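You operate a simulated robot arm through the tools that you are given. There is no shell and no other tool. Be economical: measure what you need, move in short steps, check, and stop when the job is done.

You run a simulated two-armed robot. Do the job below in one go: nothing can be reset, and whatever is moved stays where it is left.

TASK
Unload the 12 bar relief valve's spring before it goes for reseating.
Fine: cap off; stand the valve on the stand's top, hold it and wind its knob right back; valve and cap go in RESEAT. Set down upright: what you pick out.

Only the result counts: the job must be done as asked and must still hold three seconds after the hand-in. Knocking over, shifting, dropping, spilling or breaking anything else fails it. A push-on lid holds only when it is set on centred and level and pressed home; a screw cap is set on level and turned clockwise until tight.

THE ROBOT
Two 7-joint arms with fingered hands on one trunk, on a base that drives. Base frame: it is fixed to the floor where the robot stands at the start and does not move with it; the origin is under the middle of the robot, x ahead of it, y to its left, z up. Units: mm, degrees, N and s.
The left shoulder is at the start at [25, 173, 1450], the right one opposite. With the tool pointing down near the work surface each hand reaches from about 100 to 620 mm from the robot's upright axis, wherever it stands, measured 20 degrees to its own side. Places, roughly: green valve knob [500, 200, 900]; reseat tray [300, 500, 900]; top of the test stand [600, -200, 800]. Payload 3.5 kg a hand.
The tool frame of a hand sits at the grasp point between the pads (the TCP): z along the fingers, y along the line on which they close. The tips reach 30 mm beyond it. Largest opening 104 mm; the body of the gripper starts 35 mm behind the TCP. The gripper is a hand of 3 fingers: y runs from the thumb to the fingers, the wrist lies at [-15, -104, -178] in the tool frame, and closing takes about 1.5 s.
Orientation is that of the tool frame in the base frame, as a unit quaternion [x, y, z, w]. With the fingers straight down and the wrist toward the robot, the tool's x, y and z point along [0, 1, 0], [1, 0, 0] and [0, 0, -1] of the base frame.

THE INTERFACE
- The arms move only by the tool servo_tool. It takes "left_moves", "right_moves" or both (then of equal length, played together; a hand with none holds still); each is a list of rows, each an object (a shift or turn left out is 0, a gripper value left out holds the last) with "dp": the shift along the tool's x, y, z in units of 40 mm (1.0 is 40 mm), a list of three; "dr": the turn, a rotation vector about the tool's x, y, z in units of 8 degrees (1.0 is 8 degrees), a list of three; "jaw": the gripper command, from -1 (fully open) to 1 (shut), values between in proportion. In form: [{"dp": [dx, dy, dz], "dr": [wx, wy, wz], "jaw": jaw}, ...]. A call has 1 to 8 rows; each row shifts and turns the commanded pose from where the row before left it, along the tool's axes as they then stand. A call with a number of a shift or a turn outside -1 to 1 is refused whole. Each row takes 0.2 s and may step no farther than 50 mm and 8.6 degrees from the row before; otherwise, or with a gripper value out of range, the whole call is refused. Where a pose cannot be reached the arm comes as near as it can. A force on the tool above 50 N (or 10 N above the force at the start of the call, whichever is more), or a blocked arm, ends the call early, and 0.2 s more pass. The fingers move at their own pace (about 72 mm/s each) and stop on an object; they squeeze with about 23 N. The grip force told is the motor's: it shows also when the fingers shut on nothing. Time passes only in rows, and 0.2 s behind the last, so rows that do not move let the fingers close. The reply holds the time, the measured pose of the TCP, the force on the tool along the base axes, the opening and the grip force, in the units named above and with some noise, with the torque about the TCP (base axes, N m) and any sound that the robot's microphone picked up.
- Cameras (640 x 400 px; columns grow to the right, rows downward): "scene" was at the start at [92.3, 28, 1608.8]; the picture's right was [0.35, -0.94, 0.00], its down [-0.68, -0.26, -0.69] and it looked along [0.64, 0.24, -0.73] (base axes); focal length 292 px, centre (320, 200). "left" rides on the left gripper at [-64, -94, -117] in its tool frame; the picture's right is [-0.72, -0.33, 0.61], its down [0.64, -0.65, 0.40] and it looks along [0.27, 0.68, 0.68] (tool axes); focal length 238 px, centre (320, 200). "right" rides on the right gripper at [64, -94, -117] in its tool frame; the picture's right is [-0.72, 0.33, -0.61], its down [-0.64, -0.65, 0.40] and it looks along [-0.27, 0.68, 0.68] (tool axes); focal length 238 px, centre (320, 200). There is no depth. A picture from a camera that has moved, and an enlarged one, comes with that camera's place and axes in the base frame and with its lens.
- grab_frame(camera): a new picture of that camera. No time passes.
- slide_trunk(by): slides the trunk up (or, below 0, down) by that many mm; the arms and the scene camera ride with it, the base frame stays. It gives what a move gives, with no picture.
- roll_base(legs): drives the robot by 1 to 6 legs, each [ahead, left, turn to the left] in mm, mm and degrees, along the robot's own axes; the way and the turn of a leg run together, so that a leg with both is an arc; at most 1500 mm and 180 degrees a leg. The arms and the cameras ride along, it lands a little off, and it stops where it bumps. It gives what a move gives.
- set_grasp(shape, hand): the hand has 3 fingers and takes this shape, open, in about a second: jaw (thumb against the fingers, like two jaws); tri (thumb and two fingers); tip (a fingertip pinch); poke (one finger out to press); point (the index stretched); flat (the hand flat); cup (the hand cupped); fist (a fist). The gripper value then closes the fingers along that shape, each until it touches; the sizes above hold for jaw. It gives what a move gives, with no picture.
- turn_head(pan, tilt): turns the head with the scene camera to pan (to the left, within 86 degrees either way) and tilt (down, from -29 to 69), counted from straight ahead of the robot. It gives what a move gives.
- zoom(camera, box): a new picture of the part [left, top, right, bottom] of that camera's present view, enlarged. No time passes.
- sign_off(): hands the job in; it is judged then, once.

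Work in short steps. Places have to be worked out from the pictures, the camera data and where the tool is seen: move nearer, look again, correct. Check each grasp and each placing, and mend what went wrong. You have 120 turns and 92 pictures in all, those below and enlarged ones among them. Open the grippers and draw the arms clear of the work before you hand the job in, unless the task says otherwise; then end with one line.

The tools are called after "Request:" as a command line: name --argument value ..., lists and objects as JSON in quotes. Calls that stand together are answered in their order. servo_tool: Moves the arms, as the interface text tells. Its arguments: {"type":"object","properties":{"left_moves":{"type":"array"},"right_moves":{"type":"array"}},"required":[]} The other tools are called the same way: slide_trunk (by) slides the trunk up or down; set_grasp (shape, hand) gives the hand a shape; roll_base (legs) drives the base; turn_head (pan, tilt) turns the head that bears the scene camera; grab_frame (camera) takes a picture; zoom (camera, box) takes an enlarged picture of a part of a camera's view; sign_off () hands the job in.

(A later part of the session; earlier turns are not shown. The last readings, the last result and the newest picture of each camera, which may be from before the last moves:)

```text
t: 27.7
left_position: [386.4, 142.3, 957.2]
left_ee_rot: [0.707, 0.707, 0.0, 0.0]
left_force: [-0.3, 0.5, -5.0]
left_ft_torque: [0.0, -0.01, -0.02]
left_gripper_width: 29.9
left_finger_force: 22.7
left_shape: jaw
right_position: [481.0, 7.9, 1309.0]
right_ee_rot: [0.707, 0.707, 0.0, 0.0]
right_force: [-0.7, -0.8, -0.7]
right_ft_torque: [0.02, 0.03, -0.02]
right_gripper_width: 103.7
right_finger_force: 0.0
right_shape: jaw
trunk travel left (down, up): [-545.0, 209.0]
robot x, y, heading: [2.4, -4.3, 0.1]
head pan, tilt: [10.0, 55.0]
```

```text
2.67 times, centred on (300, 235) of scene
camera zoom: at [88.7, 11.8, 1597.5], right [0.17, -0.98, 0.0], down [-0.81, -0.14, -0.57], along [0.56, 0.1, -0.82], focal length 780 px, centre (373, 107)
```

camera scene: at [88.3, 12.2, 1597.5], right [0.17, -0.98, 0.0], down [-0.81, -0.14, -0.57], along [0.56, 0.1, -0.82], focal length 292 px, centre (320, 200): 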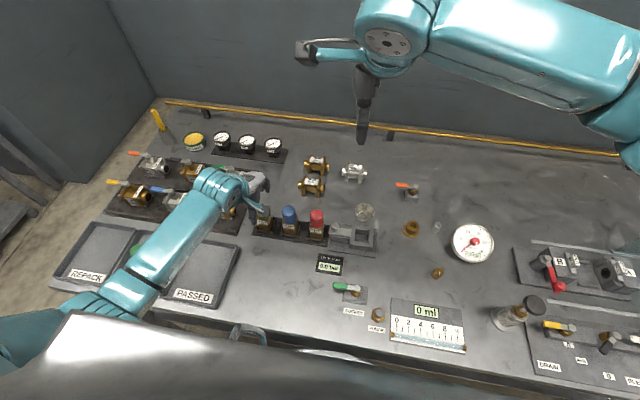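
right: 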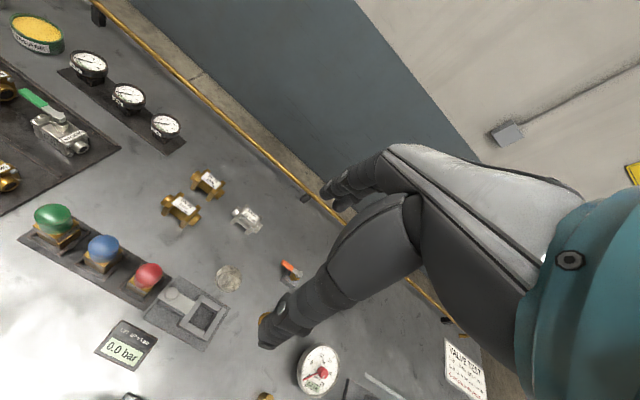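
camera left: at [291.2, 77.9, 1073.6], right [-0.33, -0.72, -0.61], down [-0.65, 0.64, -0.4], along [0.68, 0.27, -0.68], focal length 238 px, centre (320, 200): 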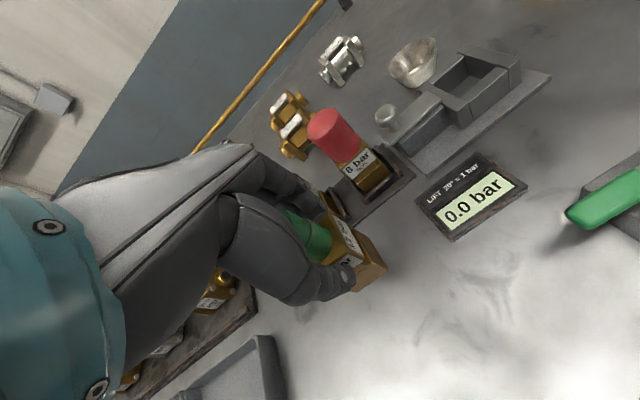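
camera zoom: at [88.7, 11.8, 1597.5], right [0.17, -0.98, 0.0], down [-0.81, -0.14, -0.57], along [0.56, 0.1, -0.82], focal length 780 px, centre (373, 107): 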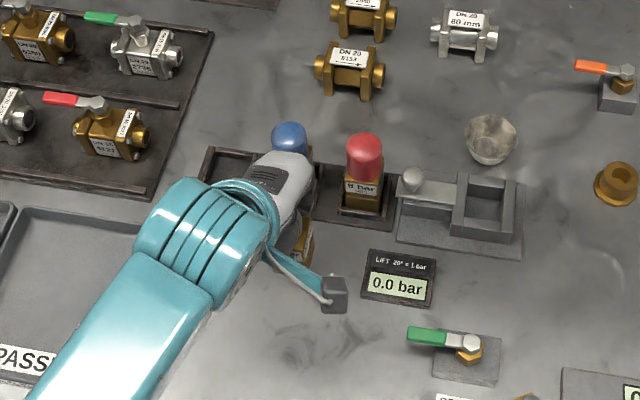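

Clear deck below. Shift 12 mm toward the robot and lower slowly to contact.

Request:
servo_tool --left_moves '[{"dp": [0, -0.3, 0.4]}, {"dp": [0, 0, 0.35]}, {"dp": [0, 0, 0.1]}, {"dp": [0, 0, 0.05]}, {"dp": [0, 0, 0.05]}]'

Request:
servo_tool --left_moves '[{"dp": [0, 0, 0.03]}, {"dp": [0, 0, 0.03]}]'

Request:
zoom --camera "left" --box '[260, 180, 420, 330]'

```text
t: 28.9
left_position: [374.6, 140.3, 919.5]
left_ee_rot: [0.707, 0.707, 0.002, 0.001]
left_force: [-1.6, 1.6, 5.8]
left_ft_torque: [0.02, 0.04, 0.01]
left_gripper_width: 29.7
left_finger_force: 23.0
left_shape: jaw
right_position: [479.1, 8.0, 1308.7]
right_ee_rot: [0.707, 0.708, 0.0, 0.0]
right_force: [-0.3, 0.7, 0.0]
right_ft_torque: [-0.03, 0.0, 0.01]
right_gripper_width: 103.6
right_finger_force: 0.0
right_shape: jaw
trunk travel left (down, up): [-545.0, 209.0]
robot x, y, heading: [-0.4, 1.8, -0.0]
head pan, tilt: [10.0, 55.0]
```

```text
t: 29.5
left_position: [373.3, 140.9, 917.9]
left_ee_rot: [0.708, 0.707, 0.002, 0.003]
left_force: [-2.7, 2.3, 19.4]
left_ft_torque: [0.04, 0.07, 0.02]
left_gripper_width: 30.7
left_finger_force: 23.7
left_shape: jaw
right_position: [478.8, 8.2, 1308.9]
right_ee_rot: [0.707, 0.708, 0.0, 0.0]
right_force: [-0.5, -0.2, -0.3]
right_ft_torque: [0.0, 0.02, 0.0]
right_gripper_width: 103.4
right_finger_force: 0.0
right_shape: jaw
trunk travel left (down, up): [-545.0, 209.0]
robot x, y, heading: [-2.5, -3.9, 0.2]
head pan, tilt: [10.0, 55.0]
```

```text
2.67 times, centred on (340, 255) of left
camera zoom: at [279.9, 76.6, 1033.6], right [-0.32, -0.72, -0.61], down [-0.65, 0.64, -0.41], along [0.69, 0.27, -0.67], focal length 636 px, centre (267, 53)
```

zoom: 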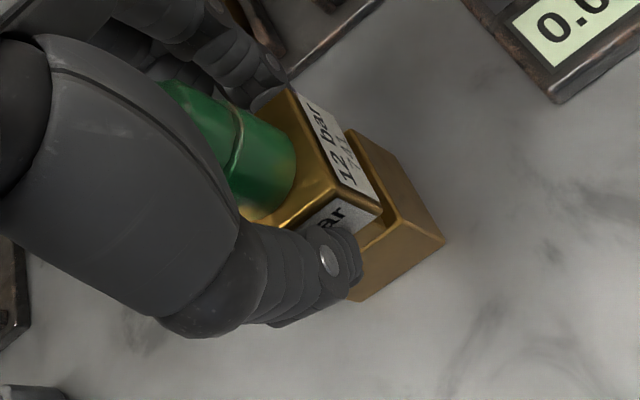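

Valve stands firmly on the deck. Release partly, rise clear, and move the left hand off to the left.

Request:
servo_tool --left_moves '[{"dp": [0, 0, -0.05], "jaw": 0.2}, {"jaw": -0.2}, {}, {}, {"dp": [0, 0, -0.5]}, {"dp": [0, 0, -1]}, {"dp": [0, 0, -1]}, {"dp": [0, 0, -1]}]'

Request:
servo_tool --left_moves '[{"dp": [0.95, 0, 0]}, {"dp": [0.95, 0, 0]}, {"dp": [0.95, 0, 0]}, {"dp": [0.95, 0, 0]}, {"dp": [0.95, 0, 0]}]'

Request:
servo_tool --left_moves '[{"dr": [0, -1, 0]}, {"dr": [0, -1, 0]}, {"dr": [0, -1, 0]}, {"dr": [0, -1, 0]}, {"dr": [0, -1, 0]}, {"dr": [0, -1, 0]}, {"dr": [0, -1, 0]}, {"dr": [0, -1, 0]}]'

Request:
grab_frame --camera "scene"

```text
t: 31.3
left_position: [373.8, 142.9, 1055.8]
left_ee_rot: [0.708, 0.707, 0.002, -0.004]
left_force: [-0.2, 0.3, -0.5]
left_ft_torque: [0.01, 0.01, 0.01]
left_gripper_width: 62.1
left_finger_force: 0.1
left_shape: jaw
right_position: [480.3, 8.8, 1309.3]
right_ee_rot: [0.707, 0.707, 0.0, 0.0]
right_force: [0.3, -0.5, 0.0]
right_ft_torque: [0.01, 0.01, -0.03]
right_gripper_width: 103.5
right_finger_force: 0.1
right_shape: jaw
trunk travel left (down, up): [-545.0, 209.0]
robot x, y, heading: [-1.8, 1.1, -0.1]
head pan, tilt: [10.0, 55.0]
```

```text
t: 32.5
left_position: [372.5, 330.9, 1058.2]
left_ee_rot: [0.707, 0.707, -0.001, 0.0]
left_force: [-0.5, -0.1, 0.5]
left_ft_torque: [-0.04, 0.0, -0.01]
left_gripper_width: 62.0
left_finger_force: 0.0
left_shape: jaw
right_position: [480.5, 9.7, 1308.2]
right_ee_rot: [0.707, 0.707, -0.001, 0.0]
right_force: [-0.2, -0.2, 0.4]
right_ft_torque: [-0.04, 0.02, 0.01]
right_gripper_width: 103.5
right_finger_force: 0.1
right_shape: jaw
trunk travel left (down, up): [-545.0, 209.0]
robot x, y, heading: [0.7, 2.7, -0.1]
head pan, tilt: [10.0, 55.0]
```

```text
t: 34.3
left_position: [374.4, 331.0, 1058.1]
left_ee_rot: [0.599, 0.599, -0.376, 0.375]
left_force: [-0.2, -0.3, 0.6]
left_ft_torque: [0.01, 0.01, -0.02]
left_gripper_width: 62.1
left_finger_force: 0.0
left_shape: jaw
right_position: [480.6, 9.2, 1309.6]
right_ee_rot: [0.707, 0.707, 0.0, 0.0]
right_force: [-0.1, -0.3, -0.3]
right_ft_torque: [0.0, -0.01, 0.06]
right_gripper_width: 103.7
right_finger_force: 0.1
right_shape: jaw
trunk travel left (down, up): [-545.0, 209.0]
robot x, y, heading: [0.7, 1.3, 0.0]
head pan, tilt: [10.0, 55.0]
```

```text
57 pictures are left
camera scene: at [88.6, 12.2, 1597.5], right [0.17, -0.98, 0.0], down [-0.81, -0.14, -0.57], along [0.56, 0.1, -0.82], focal length 292 px, centre (320, 200)
```

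scene: 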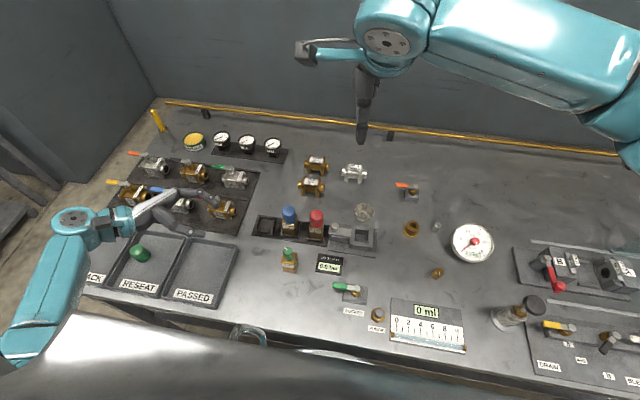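

Good. One more turn for an 18° tilt, then bring the hand down and to the left of the valve at (374, 230, 917).

Request:
servo_tool --left_moves '[{"dr": [0, -1, 0]}, {"dp": [0.643, 0, 0.872]}, {"dp": [0.643, 0, 0.872]}, {"dp": [0.643, 0, 0.872]}, {"dp": [0.643, 0, 0.872]}, {}]'

Request:
grab_frame --camera "left"

Request:
zoom --camera "scene" --box '[180, 190, 360, 310]'

```text
t: 35.7
left_position: [374.6, 226.5, 916.7]
left_ee_rot: [0.572, 0.572, -0.414, 0.417]
left_force: [-0.1, 0.6, -1.1]
left_ft_torque: [0.0, 0.02, 0.01]
left_gripper_width: 62.2
left_finger_force: 0.0
left_shape: jaw
right_position: [480.7, 8.6, 1308.1]
right_ee_rot: [0.707, 0.707, 0.0, 0.0]
right_force: [-0.6, 0.6, -0.3]
right_ft_torque: [0.01, 0.0, -0.03]
right_gripper_width: 103.6
right_finger_force: 0.0
right_shape: jaw
trunk travel left (down, up): [-545.0, 209.0]
robot x, y, heading: [-1.8, -1.0, 0.0]
head pan, tilt: [10.0, 55.0]
```

```text
56 pictures are left
camera left: at [280.8, 318.8, 1012.8], right [-0.33, -0.81, 0.49], down [-0.65, -0.19, -0.73], along [0.68, -0.56, -0.46], focal length 238 px, centre (320, 200)
```

left: 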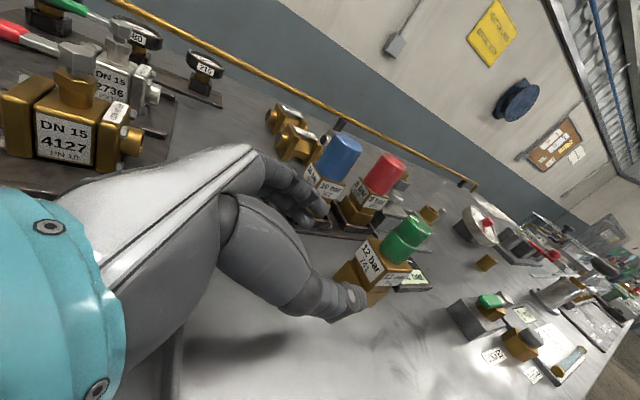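

```text
3.33 times, centred on (270, 250) of scene
camera zoom: at [87.7, 12.4, 1597.6], right [0.17, -0.98, 0.0], down [-0.81, -0.14, -0.57], along [0.57, 0.1, -0.82], focal length 975 px, centre (487, 33)
```

zoom: 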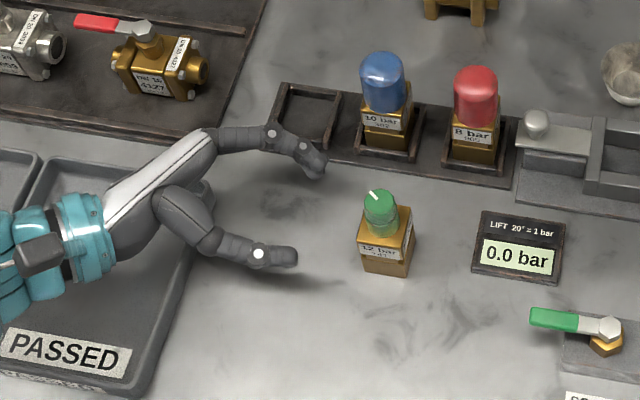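

The hand is in line with the valve. Advance 77 mm along the fingers to straddle the block.

Request:
servo_tool --left_moves '[{"dp": [0, 0, 0.5]}, {"dp": [0, 0, 0.5]}, {"dp": [0, 0, 0.5]}, {"dp": [0, 0, 0.42]}, {}]'

Request:
zoom --camera "left" --box '[240, 150, 400, 300]'

Request:
zoom --camera "scene" --box '[220, 210, 340, 300]'

```text
t: 36.9
left_position: [372.5, 156.1, 890.7]
left_ee_rot: [0.572, 0.572, -0.416, 0.415]
left_force: [0.4, 0.7, -0.4]
left_ft_torque: [-0.02, 0.04, -0.01]
left_gripper_width: 62.3
left_finger_force: 0.0
left_shape: jaw
right_position: [481.1, 9.0, 1308.9]
right_ee_rot: [0.707, 0.708, 0.0, 0.0]
right_force: [0.2, -0.1, 0.1]
right_ft_torque: [-0.03, 0.0, -0.01]
right_gripper_width: 103.7
right_finger_force: 0.0
right_shape: jaw
trunk travel left (down, up): [-545.0, 209.0]
robot x, y, heading: [0.1, -0.6, 0.4]
head pan, tilt: [10.0, 55.0]
```

```text
2.67 times, centred on (320, 225) of left
camera zoom: at [280.3, 246.4, 987.4], right [-0.33, -0.81, 0.49], down [-0.65, -0.19, -0.73], along [0.68, -0.56, -0.47], focal length 636 px, centre (320, 133)
```

zoom: 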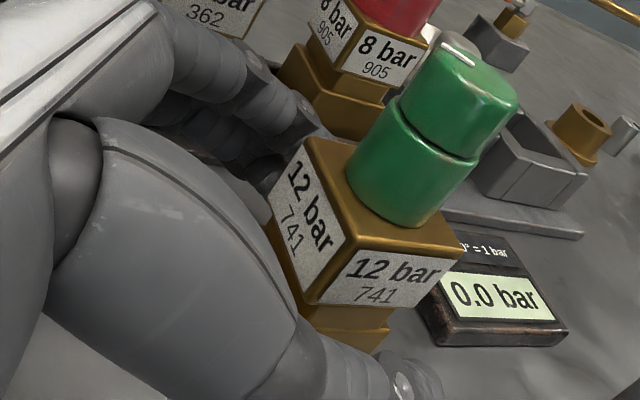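

```text
4.44 times, centred on (280, 255) of scene
camera zoom: at [88.3, 12.4, 1597.5], right [0.17, -0.98, 0.0], down [-0.81, -0.14, -0.57], along [0.56, 0.1, -0.82], focal length 1300 px, centre (498, -44)
```

zoom: 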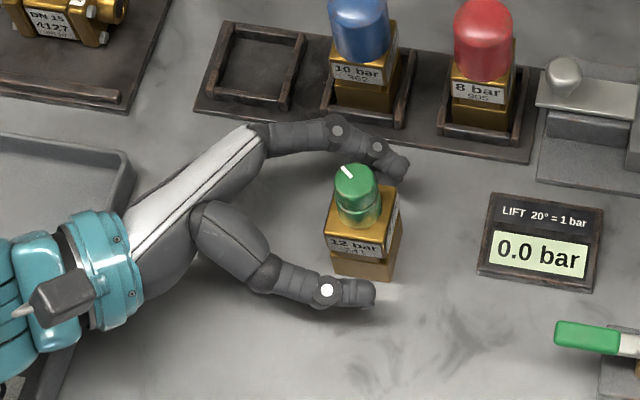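

Fingers straddle the block and the knob stays free above. Close the left hand.

Request:
servo_tool --left_moves '[{"jaw": 0.2}, {"jaw": 0.6}, {"jaw": 1}, {}, {}, {}]'

Request:
zoom --camera "left" --box '[240, 150, 400, 300]'

Request:
zoom --camera "scene" --box '[220, 210, 340, 300]'

```text
t: 38.3
left_position: [372.7, 154.1, 890.8]
left_ee_rot: [0.572, 0.572, -0.415, 0.415]
left_force: [-1.3, -0.1, 0.5]
left_ft_torque: [0.0, 0.0, 0.01]
left_gripper_width: 28.9
left_finger_force: 23.3
left_shape: jaw
right_position: [480.0, 8.4, 1307.3]
right_ee_rot: [0.707, 0.707, -0.001, 0.001]
right_force: [-1.0, 0.3, -0.2]
right_ft_torque: [-0.02, 0.03, 0.02]
right_gripper_width: 103.6
right_finger_force: 0.1
right_shape: jaw
trunk travel left (down, up): [-545.0, 209.0]
robot x, y, heading: [5.1, 2.9, -0.1]
head pan, tilt: [10.0, 55.0]
```

```text
2.67 times, centred on (320, 225) of left
camera zoom: at [280.1, 246.2, 987.4], right [-0.33, -0.81, 0.49], down [-0.65, -0.19, -0.73], along [0.68, -0.56, -0.47], focal length 636 px, centre (320, 133)
```

zoom: 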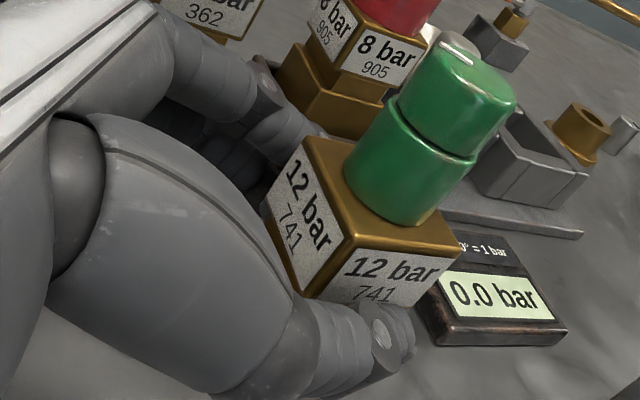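

```text
4.44 times, centred on (280, 255) of scene
camera zoom: at [88.3, 12.0, 1597.5], right [0.17, -0.98, 0.0], down [-0.81, -0.14, -0.57], along [0.56, 0.1, -0.82], focal length 1300 px, centre (498, -44)
```

zoom: 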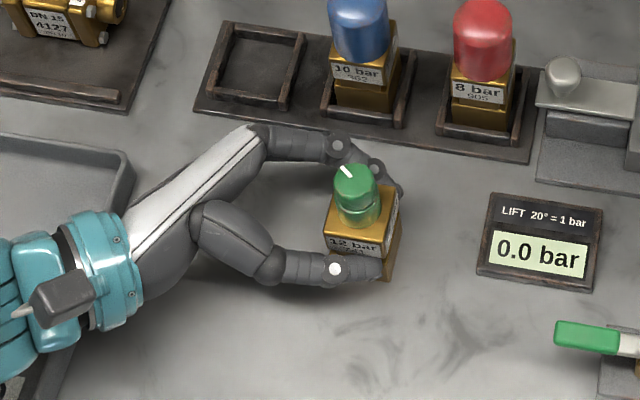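

Left grip firm (28.9 mm). Knob top judged at (374, 144, 948); upper knob above the groove at z≈927. Bring the right hand above it.

Request:
servo_tool --right_moves '[{"dp": [0.42, -0.33, 0.8], "jaw": 0.0}, {"dp": [0.42, -0.33, 0.8]}, {"dp": [0.42, -0.33, 0.8]}, {"dp": [0.42, -0.33, 0.8]}, {"dp": [0.42, -0.33, 0.8]}, {"dp": [0.42, -0.33, 0.8]}, {"dp": [0.42, -0.33, 0.8]}, {"dp": [0.42, -0.33, 0.8]}]'

Request:
grab_frame --camera "right"

Request:
grab_frame --camera "scene"

```text
t: 40.3
left_position: [374.0, 154.3, 889.3]
left_ee_rot: [0.572, 0.572, -0.416, 0.416]
left_force: [0.2, -0.2, 0.2]
left_ft_torque: [0.02, 0.0, 0.03]
left_gripper_width: 28.7
left_finger_force: 22.6
left_shape: jaw
right_position: [419.1, 106.0, 1060.1]
right_ee_rot: [0.721, 0.691, 0.008, 0.046]
right_force: [0.6, 0.9, -0.2]
right_ft_torque: [-0.01, 0.01, -0.01]
right_gripper_width: 52.2
right_finger_force: 0.1
right_shape: jaw
trunk travel left (down, up): [-545.0, 209.0]
robot x, y, heading: [-2.5, -0.6, -0.1]
head pan, tilt: [10.0, 55.0]
stopped in row 8 (right hand): the arm was blocked; the commanded pose is now the measured one
```

```text
50 pictures are left
camera right: at [318.7, 181.4, 1167.0], right [0.25, -0.7, 0.67], down [-0.65, -0.64, -0.42], along [0.72, -0.34, -0.61], focal length 238 px, centre (320, 200)
```

right: 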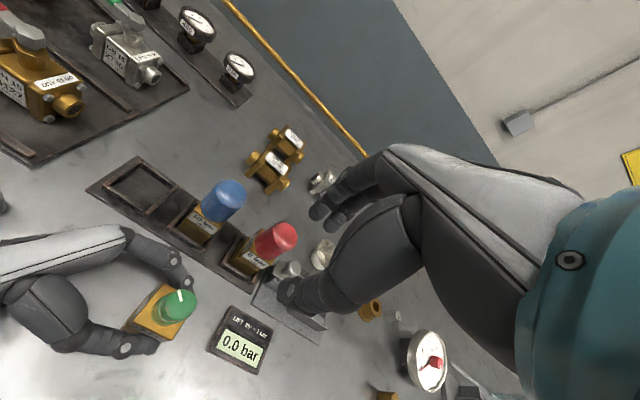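

```text
49 pictures are left
camera scene: at [88.3, 12.0, 1597.5], right [0.17, -0.98, 0.0], down [-0.81, -0.14, -0.57], along [0.56, 0.1, -0.82], focal length 292 px, centre (320, 200)
```

scene: 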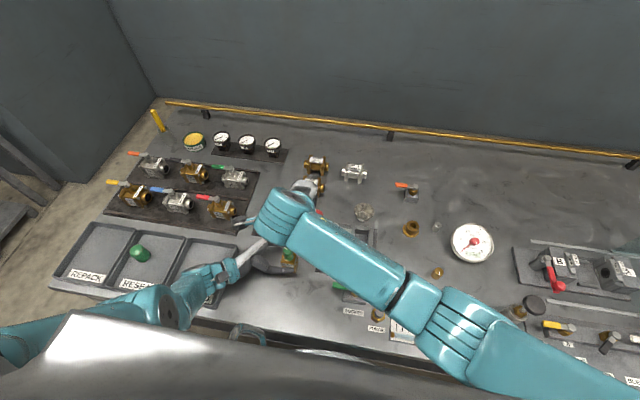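

The right arm was blocked in this wrist-back attitude (tilted 5°). Back off a little, level the tool and swing the wrist to the robot's right (CCW yaw), which suits this arm.

Request:
servo_tool --right_moves '[{"dp": [-0.6, 0.3, -0.7]}, {"dr": [0.54, 0.4, 0]}, {"dr": [0, 0, -1]}, {"dr": [0, 0, -1]}, {"dr": [0, 0, -1]}, {"dr": [0, 0, -1]}, {"dr": [0, 0, -1]}, {"dr": [0, 0, -1]}]'

```text
t: 42.1
left_position: [374.6, 154.7, 891.4]
left_ee_rot: [0.572, 0.572, -0.416, 0.416]
left_force: [-1.1, -0.7, 0.1]
left_ft_torque: [0.04, 0.04, 0.03]
left_gripper_width: 28.9
left_finger_force: 22.9
left_shape: jaw
right_position: [424.8, 88.0, 1091.5]
right_ee_rot: [0.375, 0.927, 0.003, -0.001]
right_force: [-0.4, 0.3, -0.1]
right_ft_torque: [-0.02, 0.01, -0.01]
right_gripper_width: 52.0
right_finger_force: 0.1
right_shape: jaw
trunk travel left (down, up): [-545.0, 209.0]
robot x, y, heading: [0.1, -1.2, -0.2]
head pan, tilt: [10.0, 55.0]
```

Level now, yaw ≈46°. Move over the knob at z≈1040.

Request:
servo_tool --right_moves '[{"dp": [0.63, 0.04, 0.425]}, {"dp": [0.63, 0.04, 0.425]}, {"dp": [0.63, 0.04, 0.425]}]'

Request:
grab_frame --camera "right"

```text
t: 42.9
left_position: [372.8, 155.7, 890.4]
left_ee_rot: [0.572, 0.572, -0.416, 0.415]
left_force: [-0.9, 0.5, 0.5]
left_ft_torque: [0.06, 0.02, 0.0]
left_gripper_width: 28.7
left_finger_force: 23.2
left_shape: jaw
right_position: [382.2, 136.7, 1039.9]
right_ee_rot: [0.381, 0.925, 0.001, 0.005]
right_force: [-0.4, -0.5, 0.2]
right_ft_torque: [-0.01, 0.0, 0.0]
right_gripper_width: 52.3
right_finger_force: 0.0
right_shape: jaw
trunk travel left (down, up): [-545.0, 209.0]
robot x, y, heading: [-3.8, 2.1, 0.1]
head pan, tilt: [10.0, 55.0]
```

```text
48 pictures are left
camera right: at [267.7, 115.6, 1155.7], right [0.73, -0.27, 0.62], down [0.0, -0.92, -0.4], along [0.68, 0.3, -0.67], focal length 238 px, centre (320, 200)
```

right: 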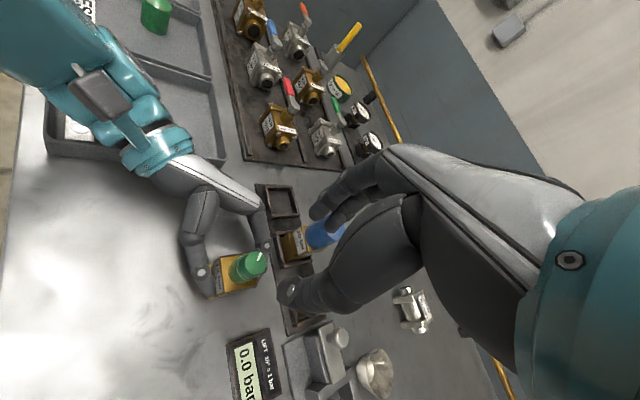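

Knob top confirmed at (374, 145, 948). Correct the offset and settle.

Request:
servo_tool --right_moves '[{"dp": [0, 0, 0.3]}, {}, {}]'

```text
t: 43.7
left_position: [374.0, 155.3, 890.4]
left_ee_rot: [0.572, 0.572, -0.415, 0.415]
left_force: [-0.2, -0.1, -0.1]
left_ft_torque: [0.04, 0.02, -0.03]
left_gripper_width: 28.9
left_finger_force: 23.9
left_shape: jaw
right_position: [383.1, 134.8, 1028.6]
right_ee_rot: [0.38, 0.925, 0.001, 0.008]
right_force: [-1.0, -0.3, 0.1]
right_ft_torque: [-0.01, 0.03, -0.01]
right_gripper_width: 52.3
right_finger_force: 0.0
right_shape: jaw
trunk travel left (down, up): [-545.0, 209.0]
robot x, y, heading: [1.0, 2.8, -0.2]
head pan, tilt: [10.0, 55.0]
```

The arm settles ~13 mm short: a reach limit in this attitude. Yaw further (wrist more to the right) and see if it relaxes.

Request:
servo_tool --right_moves '[{"dr": [0, 0, -1]}, {"dr": [0, 0, -1]}, {"dr": [0, 0, -1]}, {"dr": [0, 0, -1]}, {}, {}]'

```text
t: 45.1
left_position: [374.5, 154.2, 891.4]
left_ee_rot: [0.572, 0.573, -0.415, 0.415]
left_force: [-1.3, 0.2, -0.3]
left_ft_torque: [0.01, 0.04, 0.04]
left_gripper_width: 28.7
left_finger_force: 22.6
left_shape: jaw
right_position: [373.4, 142.7, 1028.0]
right_ee_rot: [0.106, 0.994, 0.004, 0.0]
right_force: [0.4, 0.6, -0.2]
right_ft_torque: [-0.03, 0.03, 0.05]
right_gripper_width: 52.1
right_finger_force: 0.0
right_shape: jaw
trunk travel left (down, up): [-545.0, 209.0]
robot x, y, heading: [-0.1, 0.6, -0.1]
head pan, tilt: [10.0, 55.0]
```

At yaw ≈78° it reaches exactly. Descend to just above the knob and check clearance.

Request:
servo_tool --right_moves '[{"dp": [0, 0, 0.5]}, {"dp": [0, 0, 0.55]}, {}]'

Request:
grab_frame --camera "left"

Request:
zoom --camera "right" --box '[160, 160, 400, 310]'

```text
t: 45.9
left_position: [374.4, 155.4, 892.4]
left_ee_rot: [0.572, 0.572, -0.416, 0.415]
left_force: [-0.4, 0.2, -0.1]
left_ft_torque: [0.0, 0.07, 0.01]
left_gripper_width: 28.9
left_finger_force: 23.1
left_shape: jaw
right_position: [373.5, 143.8, 985.3]
right_ee_rot: [0.107, 0.994, 0.004, 0.0]
right_force: [-0.4, 0.7, 0.3]
right_ft_torque: [-0.01, 0.01, 0.04]
right_gripper_width: 52.5
right_finger_force: 0.0
right_shape: jaw
trunk travel left (down, up): [-545.0, 209.0]
robot x, y, heading: [2.4, 1.1, 0.1]
head pan, tilt: [10.0, 55.0]
```

```text
47 pictures are left
camera left: at [280.3, 246.5, 987.4], right [-0.33, -0.81, 0.49], down [-0.65, -0.19, -0.73], along [0.68, -0.56, -0.47], focal length 238 px, centre (320, 200)
```

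left: 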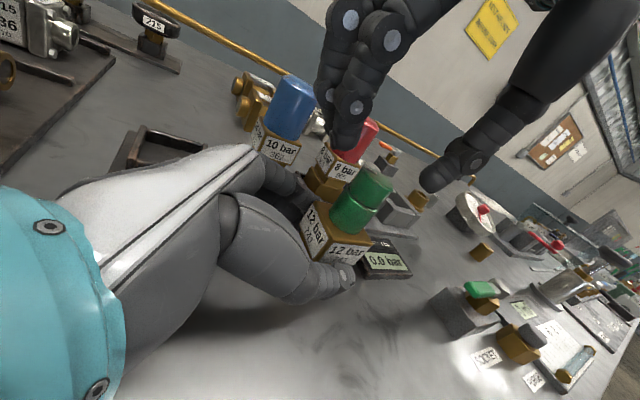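

```text
2.67 times, centred on (280, 235) of right
camera zoom: at [290.5, 65.2, 1102.4], right [0.77, 0.16, 0.61], down [0.49, -0.77, -0.41], along [0.41, 0.62, -0.67], focal length 636 px, centre (427, 107)
```

zoom: 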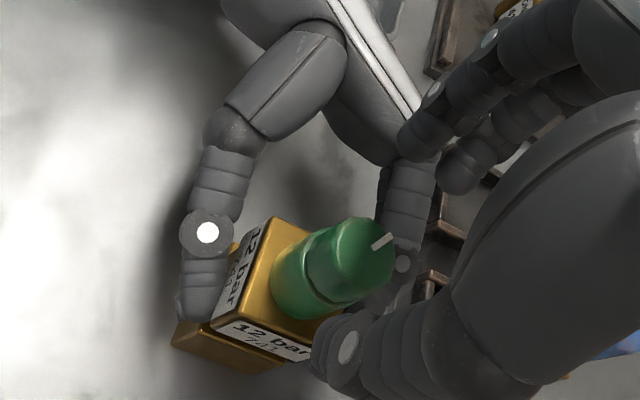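

Clear on both sides. Descend to z≈959 (tips ≈ 929, above the groove) and close on the knob.

Request:
servo_tool --right_moves '[{"dp": [0, 0, 0.35]}, {"dp": [0, 0, 0.3]}, {"jaw": 0.5}, {"jaw": 1}, {}, {}, {}]'

Request:
zoom --camera "left" --box '[260, 110, 460, 280]'

Request:
zoom --camera "right" --box '[160, 160, 400, 310]'

```text
t: 47.5
left_position: [373.3, 155.9, 890.4]
left_ee_rot: [0.572, 0.572, -0.416, 0.416]
left_force: [0.2, 0.2, 0.4]
left_ft_torque: [0.04, 0.0, 0.0]
left_gripper_width: 28.8
left_finger_force: 23.3
left_shape: jaw
right_position: [374.2, 144.6, 960.7]
right_ee_rot: [0.108, 0.994, 0.004, -0.001]
right_force: [-0.8, 0.7, -0.1]
right_ft_torque: [0.06, -0.07, 0.03]
right_gripper_width: 15.0
right_finger_force: 23.0
right_shape: jaw
trunk travel left (down, up): [-545.0, 209.0]
robot x, y, heading: [0.6, 1.5, 0.4]
head pan, tilt: [10.0, 55.0]
```

```text
2.35 times, centred on (360, 195) of left
camera zoom: at [280.3, 246.6, 987.4], right [-0.33, -0.81, 0.49], down [-0.65, -0.19, -0.73], along [0.68, -0.56, -0.47], focal length 561 px, centre (226, 212)
```

zoom: 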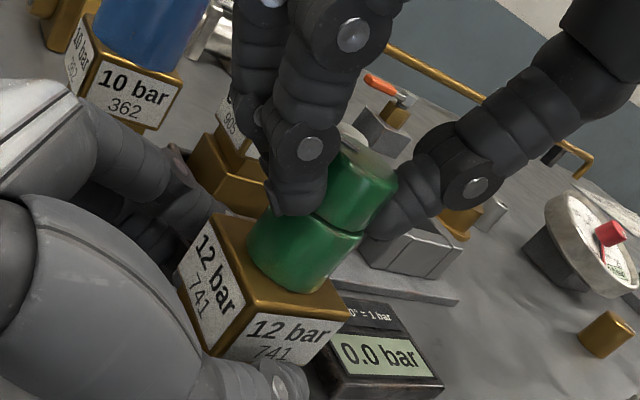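

```text
2.67 times, centred on (280, 235) of right
camera zoom: at [290.9, 64.7, 1077.4], right [0.77, 0.16, 0.61], down [0.49, -0.77, -0.41], along [0.41, 0.62, -0.67], focal length 636 px, centre (427, 107)
```

zoom: 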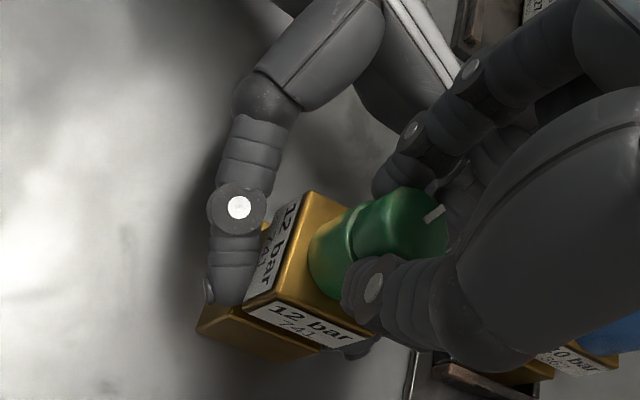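

Knob gripped just above the groove. Wind counterclockwise (loosening), 64° first.

Request:
servo_tool --right_moves '[{"dr": [0, 0, -1]}, {"dr": [0, 0, -1]}, {"dr": [0, 0, -1]}, {"dr": [0, 0, -1]}, {"dr": [0, 0, -1]}, {"dr": [0, 0, -1]}, {"dr": [0, 0, -1]}, {"dr": [0, 0, -1]}]'

Request:
zoom --camera "left" --box '[260, 110, 460, 280]'

```text
t: 49.3
left_position: [374.4, 156.8, 889.1]
left_ee_rot: [0.571, 0.573, -0.416, 0.415]
left_force: [0.5, 0.3, -1.2]
left_ft_torque: [-0.05, 0.07, -0.02]
left_gripper_width: 28.7
left_finger_force: 22.8
left_shape: jaw
right_position: [336.2, 143.3, 981.1]
right_ee_rot: [-0.352, 0.936, 0.01, -0.008]
right_force: [0.3, 0.3, -1.0]
right_ft_torque: [0.0, -0.03, 0.04]
right_gripper_width: 11.7
right_finger_force: 23.0
right_shape: jaw
right hand out of reach, approached as far as the arm can: row 4, 5, 6, 7, 8
trunk travel left (down, up): [-545.0, 209.0]
robot x, y, heading: [0.3, -3.2, 0.1]
head pan, tilt: [10.0, 55.0]
```

```text
2.35 times, centred on (360, 195) of left
camera zoom: at [281.4, 247.3, 986.2], right [-0.32, -0.81, 0.49], down [-0.65, -0.19, -0.73], along [0.68, -0.56, -0.47], focal length 561 px, centre (226, 212)
```

zoom: 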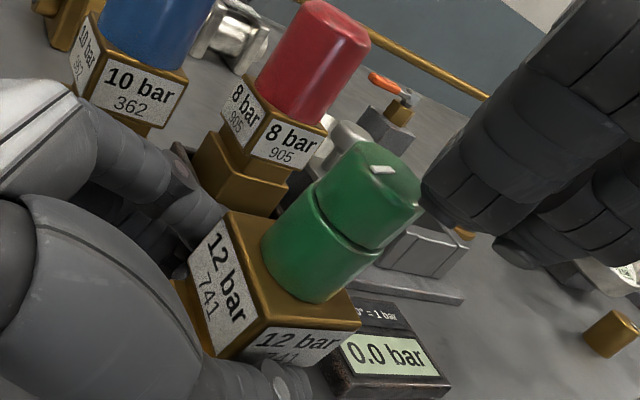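

The right arm ran out of yaw range after ~25° and the fingers slid off; the valve is still held. I'll lift the right hand away, then release the left and turn the robot left so the valve lies more in the middle for both arms.

Request:
servo_tool --right_moves '[{"dp": [0, 0, -0.8], "dr": [0, 0, 0.5]}, {"dp": [0, 0, -1], "dr": [0, 0, 1]}, {"dp": [0, 0, -1], "dr": [0, 0, 1], "jaw": 0}, {"dr": [0, 0, 1], "dp": [0, 0, -1]}, {"dr": [0, 0, 1], "dp": [0, 0, -1]}, {"dr": [0, 0, 1]}, {"dr": [0, 0, 1]}, {"dr": [0, 0, 1]}]'

Request:
servo_tool --left_moves '[{"jaw": 0.4}, {"jaw": 0}, {"jaw": -0.2}, {}, {"dp": [0, 0, -0.4]}, {"dp": [0, 0, -0.8]}, {"dp": [0, 0, -1]}, {"dp": [-0.8, 0, -0.7]}]'

Request:
grab_frame --camera "scene"

```text
t: 51.1
left_position: [374.0, 155.5, 890.3]
left_ee_rot: [0.572, 0.573, -0.415, 0.416]
left_force: [-0.8, 0.3, -4.0]
left_ft_torque: [0.05, -0.02, -0.02]
left_gripper_width: 28.9
left_finger_force: 23.0
left_shape: jaw
right_position: [342.2, 137.9, 1172.7]
right_ee_rot: [0.151, 0.988, 0.003, -0.009]
right_force: [-0.7, 0.2, -0.1]
right_ft_torque: [0.0, 0.01, -0.02]
right_gripper_width: 51.8
right_finger_force: 0.0
right_shape: jaw
trunk travel left (down, up): [-545.0, 209.0]
robot x, y, heading: [0.7, 0.1, -0.2]
head pan, tilt: [10.0, 55.0]
```

```text
t: 52.9
left_position: [370.9, 257.0, 956.5]
left_ee_rot: [0.572, 0.572, -0.416, 0.415]
left_force: [0.3, 0.3, -0.2]
left_ft_torque: [0.03, -0.01, -0.03]
left_gripper_width: 61.9
left_finger_force: 0.0
left_shape: jaw
right_position: [340.0, 136.7, 1175.1]
right_ee_rot: [0.15, 0.989, 0.004, -0.008]
right_force: [0.3, -1.1, -0.4]
right_ft_torque: [-0.03, 0.0, 0.0]
right_gripper_width: 51.6
right_finger_force: 0.0
right_shape: jaw
trunk travel left (down, up): [-545.0, 209.0]
robot x, y, heading: [-3.7, 3.4, -0.2]
head pan, tilt: [10.0, 55.0]
```

```text
42 pictures are left
camera scene: at [87.2, 11.3, 1597.6], right [0.17, -0.98, 0.0], down [-0.81, -0.14, -0.57], along [0.57, 0.1, -0.82], focal length 292 px, centre (320, 200)
```

scene: 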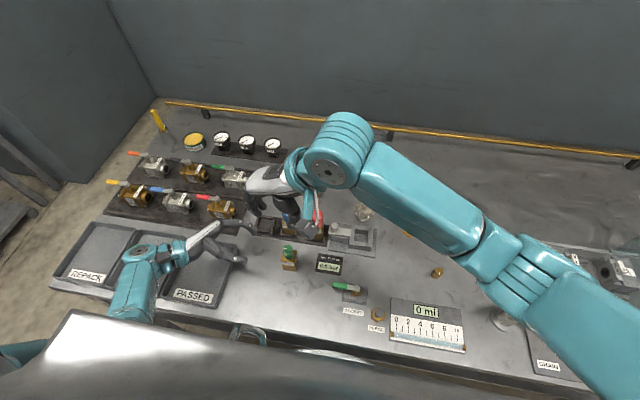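

Valve stands free on the deck. Raise the left hand, then roll the base 180 mm to the left, so the valve lies ahead and slightly right of the robot.

Request:
servo_tool --left_moves '[{"dp": [-0.9, 0, -0.35]}, {"dp": [-0.9, 0, -0.35]}, {"dp": [-0.9, 0, -0.35]}]'

Request:
roll_base --legs '[[0, 180, 0]]'

Request:
grab_frame --camera "scene"

```text
t: 53.7
left_position: [373.0, 262.5, 1071.6]
left_ee_rot: [0.572, 0.572, -0.416, 0.416]
left_force: [0.2, 0.6, 0.3]
left_ft_torque: [0.0, 0.04, 0.0]
left_gripper_width: 62.0
left_finger_force: 0.2
left_shape: jaw
right_position: [341.8, 137.6, 1174.4]
right_ee_rot: [0.15, 0.989, 0.004, -0.008]
right_force: [0.5, -0.6, -0.5]
right_ft_torque: [-0.01, -0.01, 0.05]
right_gripper_width: 51.7
right_finger_force: 0.0
right_shape: jaw
trunk travel left (down, up): [-545.0, 209.0]
robot x, y, heading: [-0.3, 1.1, -0.1]
head pan, tilt: [10.0, 55.0]
```

```text
t: 55.2
left_position: [371.8, 447.2, 1071.4]
left_ee_rot: [0.571, 0.573, -0.415, 0.416]
left_force: [0.0, 0.0, 0.2]
left_ft_torque: [0.02, 0.03, -0.01]
left_gripper_width: 61.9
left_finger_force: 0.1
left_shape: jaw
right_position: [340.7, 321.6, 1173.5]
right_ee_rot: [0.149, 0.989, 0.004, -0.007]
right_force: [-0.3, 0.4, 0.0]
right_ft_torque: [0.01, 0.01, -0.02]
right_gripper_width: 51.5
right_finger_force: 0.1
right_shape: jaw
trunk travel left (down, up): [-545.0, 209.0]
robot x, y, heading: [-4.4, 183.2, 0.1]
head pan, tilt: [10.0, 55.0]
```

```text
41 pictures are left
camera scene: at [88.1, 195.3, 1597.5], right [0.18, -0.98, 0.0], down [-0.81, -0.14, -0.57], along [0.56, 0.1, -0.82], focal length 292 px, centre (320, 200)
```

scene: 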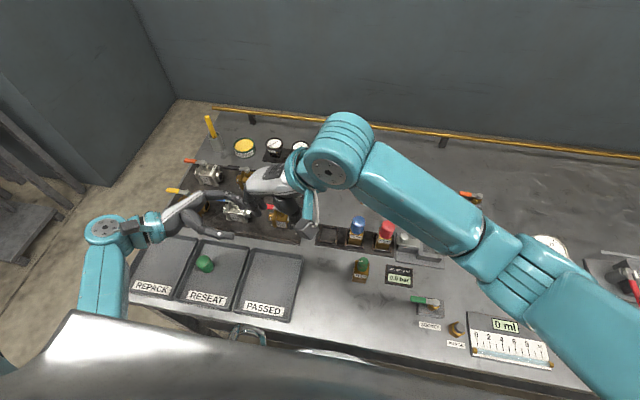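

Now bring the right hand over the valve at z≈1100 and test its yaw range clockwise in free air.

Request:
servo_tool --right_moves '[{"dp": [-0.42, -0.8, 0.365]}, {"dp": [-0.42, -0.8, 0.365]}, {"dp": [-0.42, -0.8, 0.365]}, {"dp": [-0.42, -0.8, 0.365]}, {"dp": [-0.42, -0.8, 0.365]}, {}]'

Request:
servo_tool --right_moves '[{"dr": [0, 0, 1]}, {"dr": [0, 0, 1]}, {"dr": [0, 0, 1]}, {"dr": [0, 0, 1]}, {"dr": [0, 0, 1]}, {"dr": [0, 0, 1]}, {"dr": [0, 0, 1]}, {"dr": [0, 0, 1]}]'

Request:
servo_tool --right_moves '[{"dr": [0, 0, 1]}, {"dr": [0, 0, 1]}, {"dr": [0, 0, 1]}, {"dr": [0, 0, 1]}, {"dr": [0, 0, 1]}, {"dr": [0, 0, 1]}, {}]'

```text
t: 56.6
left_position: [372.0, 446.1, 1072.2]
left_ee_rot: [0.569, 0.574, -0.416, 0.417]
left_force: [0.1, 0.3, 0.8]
left_ft_torque: [0.01, 0.04, -0.03]
left_gripper_width: 62.1
left_finger_force: 0.1
left_shape: jaw
right_position: [372.6, 144.0, 1098.1]
right_ee_rot: [0.15, 0.989, 0.004, -0.008]
right_force: [-0.5, -0.2, -0.7]
right_ft_torque: [-0.02, 0.02, -0.02]
right_gripper_width: 51.4
right_finger_force: 0.1
right_shape: jaw
trunk travel left (down, up): [-545.0, 209.0]
robot x, y, heading: [-0.4, 181.5, 0.1]
head pan, tilt: [10.0, 55.0]
```

```text
t: 58.5
left_position: [372.9, 446.7, 1070.2]
left_ee_rot: [0.571, 0.573, -0.416, 0.416]
left_force: [-0.7, -1.0, 0.3]
left_ft_torque: [0.03, 0.01, -0.03]
left_gripper_width: 62.3
left_finger_force: 0.0
left_shape: jaw
right_position: [373.1, 144.1, 1097.4]
right_ee_rot: [0.652, 0.759, -0.002, -0.009]
right_force: [-0.3, 0.7, 0.5]
right_ft_torque: [-0.01, -0.01, 0.0]
right_gripper_width: 51.6
right_finger_force: 0.0
right_shape: jaw
trunk travel left (down, up): [-545.0, 209.0]
robot x, y, heading: [0.1, 184.9, 0.2]
head pan, tilt: [10.0, 55.0]
```

```text
t: 60.0
left_position: [371.8, 446.7, 1071.0]
left_ee_rot: [0.571, 0.573, -0.415, 0.416]
left_force: [0.6, -0.3, -0.1]
left_ft_torque: [-0.03, 0.02, -0.03]
left_gripper_width: 62.1
left_finger_force: 0.1
left_shape: jaw
right_position: [380.4, 77.1, 1073.7]
right_ee_rot: [0.906, 0.416, -0.035, 0.066]
right_force: [0.1, 0.2, -0.9]
right_ft_torque: [0.0, 0.01, 0.0]
right_gripper_width: 51.8
right_finger_force: 0.1
right_shape: jaw
trunk travel left (down, up): [-545.0, 209.0]
robot x, y, heading: [1.0, 179.7, 0.3]
head pan, tilt: [10.0, 55.0]
stopped in row 7 (right hand): the arm was blocked; the commanded pose is now the measured one
```

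Yaw is fine down to ~0° but not to −40°. Re-level and bring it back to yaw ≈0.

Request:
servo_tool --right_moves '[{"dr": [0.6, 0.8, 0], "dp": [0, 0, -0.5]}, {"dr": [0, 0, -1]}, {"dr": [0, 0, -1]}, {"dr": [0, 0, -1]}, {"dr": [0, 0, -1]}, {"dr": [0, 0, -1]}, {}]'

```text
t: 61.6
left_position: [372.6, 447.5, 1071.0]
left_ee_rot: [0.572, 0.573, -0.415, 0.416]
left_force: [0.1, -0.4, 0.4]
left_ft_torque: [-0.01, -0.01, 0.02]
left_gripper_width: 61.9
left_finger_force: 0.1
left_shape: jaw
right_position: [381.4, 81.5, 1093.2]
right_ee_rot: [0.71, 0.705, -0.003, 0.003]
right_force: [0.4, -0.2, -0.7]
right_ft_torque: [-0.02, 0.0, 0.03]
right_gripper_width: 51.8
right_finger_force: 0.1
right_shape: jaw
trunk travel left (down, up): [-545.0, 209.0]
robot x, y, heading: [1.7, 184.5, 0.2]
head pan, tilt: [10.0, 55.0]
```

Right hand is level at yaw 0. Now bring the left hand back to beside the valve.

Request:
servo_tool --left_moves '[{"dp": [0.286, 0, 0.9]}, {"dp": [0.286, 0, 0.9]}, {"dp": [0.286, 0, 0.9]}, {"dp": [0.286, 0, 0.9]}, {"dp": [0.286, 0, 0.9]}, {"dp": [0.286, 0, 0.9]}, {"dp": [0.286, 0.03, 0.9]}, {}]'

Request:
zoom --camera "left" --box '[240, 120, 480, 320]'

Request:
turn_head --pan -10 --tilt 58

Request:
grab_frame --camera "scene"

```text
t: 63.4
left_position: [372.2, 237.4, 914.5]
left_ee_rot: [0.573, 0.576, -0.413, 0.412]
left_force: [-1.0, 0.3, -0.1]
left_ft_torque: [0.0, 0.01, -0.01]
left_gripper_width: 62.0
left_finger_force: 0.1
left_shape: jaw
right_position: [381.1, 81.6, 1094.8]
right_ee_rot: [0.711, 0.703, -0.002, 0.003]
right_force: [-1.0, 0.3, 0.1]
right_ft_torque: [0.0, -0.02, 0.01]
right_gripper_width: 51.6
right_finger_force: 0.1
right_shape: jaw
trunk travel left (down, up): [-545.0, 209.0]
robot x, y, heading: [-2.9, 180.4, 0.1]
head pan, tilt: [10.0, 55.0]
```

```text
2.00 times, centred on (360, 220) of left
camera zoom: at [277.8, 326.5, 1012.6], right [-0.32, -0.81, 0.49], down [-0.65, -0.18, -0.74], along [0.68, -0.56, -0.47], focal length 477 px, centre (240, 160)
```

zoom: 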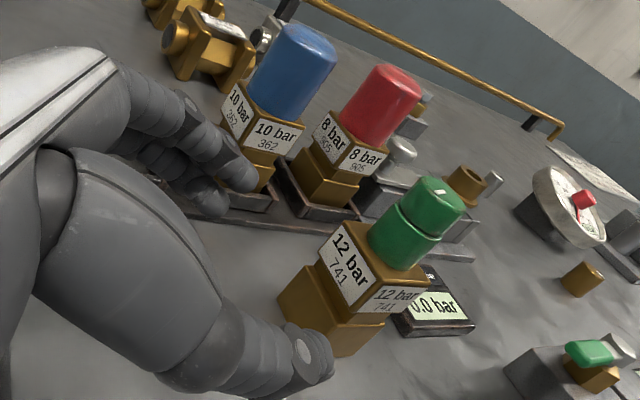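

```text
t: 64.2
left_position: [374.8, 237.0, 916.8]
left_ee_rot: [0.573, 0.575, -0.412, 0.413]
left_force: [-1.3, 0.2, 0.7]
left_ft_torque: [0.02, 0.01, 0.0]
left_gripper_width: 62.2
left_finger_force: 0.1
left_shape: jaw
right_position: [380.2, 82.1, 1093.3]
right_ee_rot: [0.711, 0.703, -0.003, 0.004]
right_force: [0.6, -0.7, 0.0]
right_ft_torque: [-0.02, -0.01, -0.02]
right_gripper_width: 51.8
right_finger_force: 0.1
right_shape: jaw
trunk travel left (down, up): [-545.0, 209.0]
robot x, y, heading: [2.7, 183.0, 0.6]
head pan, tilt: [-10.0, 58.0]
```

```text
39 pictures are left
camera scene: at [85.1, 170.1, 1593.8], right [-0.17, -0.99, 0.0], down [-0.84, 0.14, -0.53], along [0.52, -0.09, -0.85], focal length 292 px, centre (320, 200)
```

scene: 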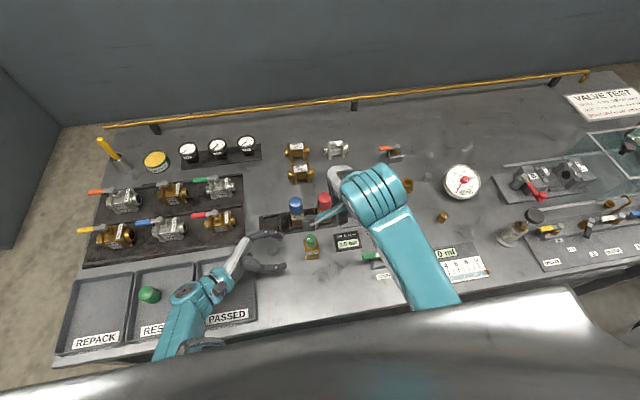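

Valve still upright near (377, 141). Advance the left hand over it (with a 3 mm correction) and grip again.

Request:
servo_tool --left_moves '[{"dp": [-0.05, 0.08, 0.55]}, {"dp": [0, 0, 0.55]}, {"dp": [0, 0, 0.55]}, {"dp": [0, 0, 0.55]}, {}]'

Request:
zoom --camera "left" --box '[240, 120, 480, 320]'

```text
t: 65.1
left_position: [381.1, 205.2, 880.2]
left_ee_rot: [0.574, 0.593, -0.392, 0.406]
left_force: [-30.4, 30.1, 44.4]
left_ft_torque: [4.36, 2.78, 1.04]
left_gripper_width: 62.3
left_finger_force: 0.0
left_shape: jaw
right_position: [380.3, 82.7, 1095.2]
right_ee_rot: [0.711, 0.704, -0.002, 0.005]
right_force: [-0.1, -0.2, -0.9]
right_ft_torque: [0.01, -0.01, 0.03]
right_gripper_width: 51.3
right_finger_force: 0.1
right_shape: jaw
trunk travel left (down, up): [-545.0, 209.0]
robot x, y, heading: [-1.3, 178.2, 0.4]
head pan, tilt: [-10.0, 58.0]
stopped in row 4 (left hand): the force on the tool passed its limit (the readings are from after the stop); the commanded pose is now the measured one
```

```text
2.00 times, centred on (360, 220) of left
camera zoom: at [284.3, 286.9, 981.9], right [-0.3, -0.84, 0.45], down [-0.65, -0.17, -0.74], along [0.7, -0.51, -0.5], focal length 477 px, centre (240, 160)
```

zoom: 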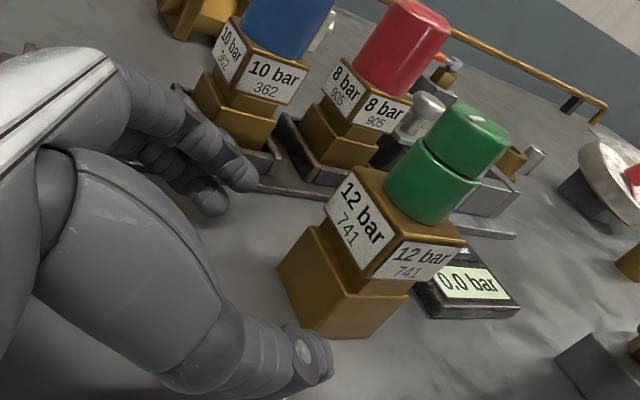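

Something touched on the left hand (44 N upward). Look before acting.

Request:
zoom --camera "scene" --box '[120, 200, 360, 360]'

Request:
servo_tool --left_moves '[{"dp": [-0.3, 0, -0.4]}, {}]'

```text
2.50 times, centred on (240, 280) of scene
camera zoom: at [84.2, 171.4, 1593.9], right [-0.17, -0.99, 0.0], down [-0.84, 0.14, -0.53], along [0.52, -0.09, -0.85], focal length 731 px, centre (520, 0)
```

zoom: 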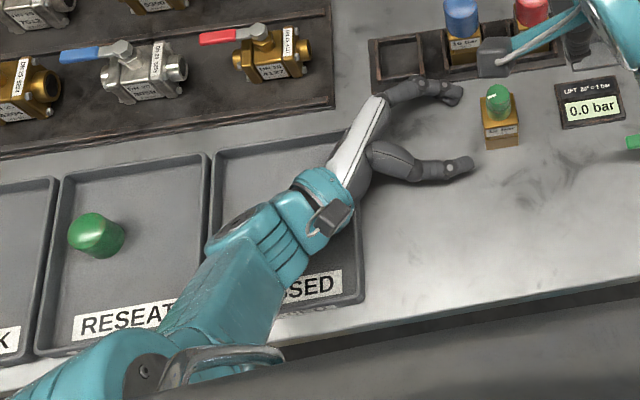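

```text
t: 65.9
left_position: [399.4, 244.2, 900.6]
left_ee_rot: [0.584, 0.601, -0.368, 0.404]
left_force: [-0.5, -0.8, -0.3]
left_ft_torque: [0.0, -0.02, 0.0]
left_gripper_width: 62.0
left_finger_force: 0.2
left_shape: jaw
right_position: [381.6, 82.3, 1094.9]
right_ee_rot: [0.71, 0.704, -0.002, 0.004]
right_force: [0.6, 0.1, -0.2]
right_ft_torque: [-0.03, 0.01, -0.01]
right_gripper_width: 51.7
right_finger_force: 0.0
right_shape: jaw
trunk travel left (down, up): [-545.0, 209.0]
robot x, y, heading: [-4.2, 177.6, 0.3]
head pan, tilt: [-10.0, 58.0]
stopped in row 2 (left hand): the arm was blocked; the commanded pose is now the measured one
```

The left wrist seems to be cramped against the tray/bench edge in this base position. Lift the left hand straight up first.

Request:
servo_tool --left_moves '[{"dp": [-0.9, 0, -0.3]}, {"dp": [-0.9, 0, -0.3]}, {"dp": [-0.9, 0, -0.3]}, {}]'

Request:
grab_frame --camera "scene"

```text
t: 66.9
left_position: [404.8, 252.8, 1011.8]
left_ee_rot: [0.596, 0.605, -0.35, 0.396]
left_force: [0.3, -0.3, -1.2]
left_ft_torque: [0.01, 0.01, 0.03]
left_gripper_width: 62.3
left_finger_force: 0.0
left_shape: jaw
right_position: [381.8, 81.3, 1093.5]
right_ee_rot: [0.71, 0.704, -0.003, 0.004]
right_force: [-0.3, -0.2, -0.6]
right_ft_torque: [0.01, 0.04, 0.01]
right_gripper_width: 51.5
right_finger_force: 0.0
right_shape: jaw
trunk travel left (down, up): [-545.0, 209.0]
robot x, y, heading: [-1.3, 184.2, 0.6]
head pan, tilt: [-10.0, 58.0]
```

```text
36 pictures are left
camera scene: at [85.2, 170.6, 1593.8], right [-0.17, -0.99, 0.0], down [-0.84, 0.14, -0.53], along [0.52, -0.09, -0.85], focal length 292 px, centre (320, 200)
```

scene: 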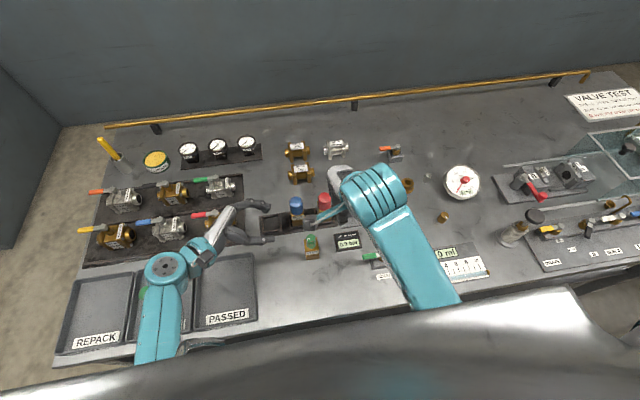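

Trays look undisturbed. Relevel the left tool to its 18° tilt, raise it, and shift the base to roughly (−60, 70), a compromise that suits both arms.

Request:
servo_tool --left_moves '[{"dr": [0.21, -0.52, -0.115], "dp": [-0.9, 0, -0.3]}, {"dr": [0.21, -0.52, -0.115], "dp": [-0.9, 0, -0.3]}, {}]'

Request:
roll_base --legs '[[-60, -110, 0]]'

```text
t: 67.7
left_position: [393.9, 225.6, 1089.6]
left_ee_rot: [0.555, 0.566, -0.438, 0.424]
left_force: [0.2, 0.3, 1.3]
left_ft_torque: [0.0, 0.01, 0.01]
left_gripper_width: 62.0
left_finger_force: 0.1
left_shape: jaw
right_position: [381.4, 80.8, 1094.3]
right_ee_rot: [0.71, 0.704, -0.001, 0.003]
right_force: [-0.5, -0.1, 0.1]
right_ft_torque: [-0.01, 0.0, -0.01]
right_gripper_width: 51.6
right_finger_force: 0.1
right_shape: jaw
trunk travel left (down, up): [-545.0, 209.0]
robot x, y, heading: [-1.3, 182.1, -0.2]
head pan, tilt: [-10.0, 58.0]
```

```text
t: 69.0
left_position: [335.1, 117.1, 1089.3]
left_ee_rot: [0.556, 0.567, -0.435, 0.424]
left_force: [-0.4, -0.5, 0.6]
left_ft_torque: [0.01, 0.0, 0.01]
left_gripper_width: 62.3
left_finger_force: 0.1
left_shape: jaw
right_position: [321.6, -27.6, 1093.9]
right_ee_rot: [0.709, 0.705, -0.002, 0.003]
right_force: [0.5, -0.2, 0.7]
right_ft_torque: [0.01, 0.0, 0.02]
right_gripper_width: 51.7
right_finger_force: 0.0
right_shape: jaw
trunk travel left (down, up): [-545.0, 209.0]
robot x, y, heading: [-60.1, 73.0, 0.2]
head pan, tilt: [-10.0, 58.0]
```

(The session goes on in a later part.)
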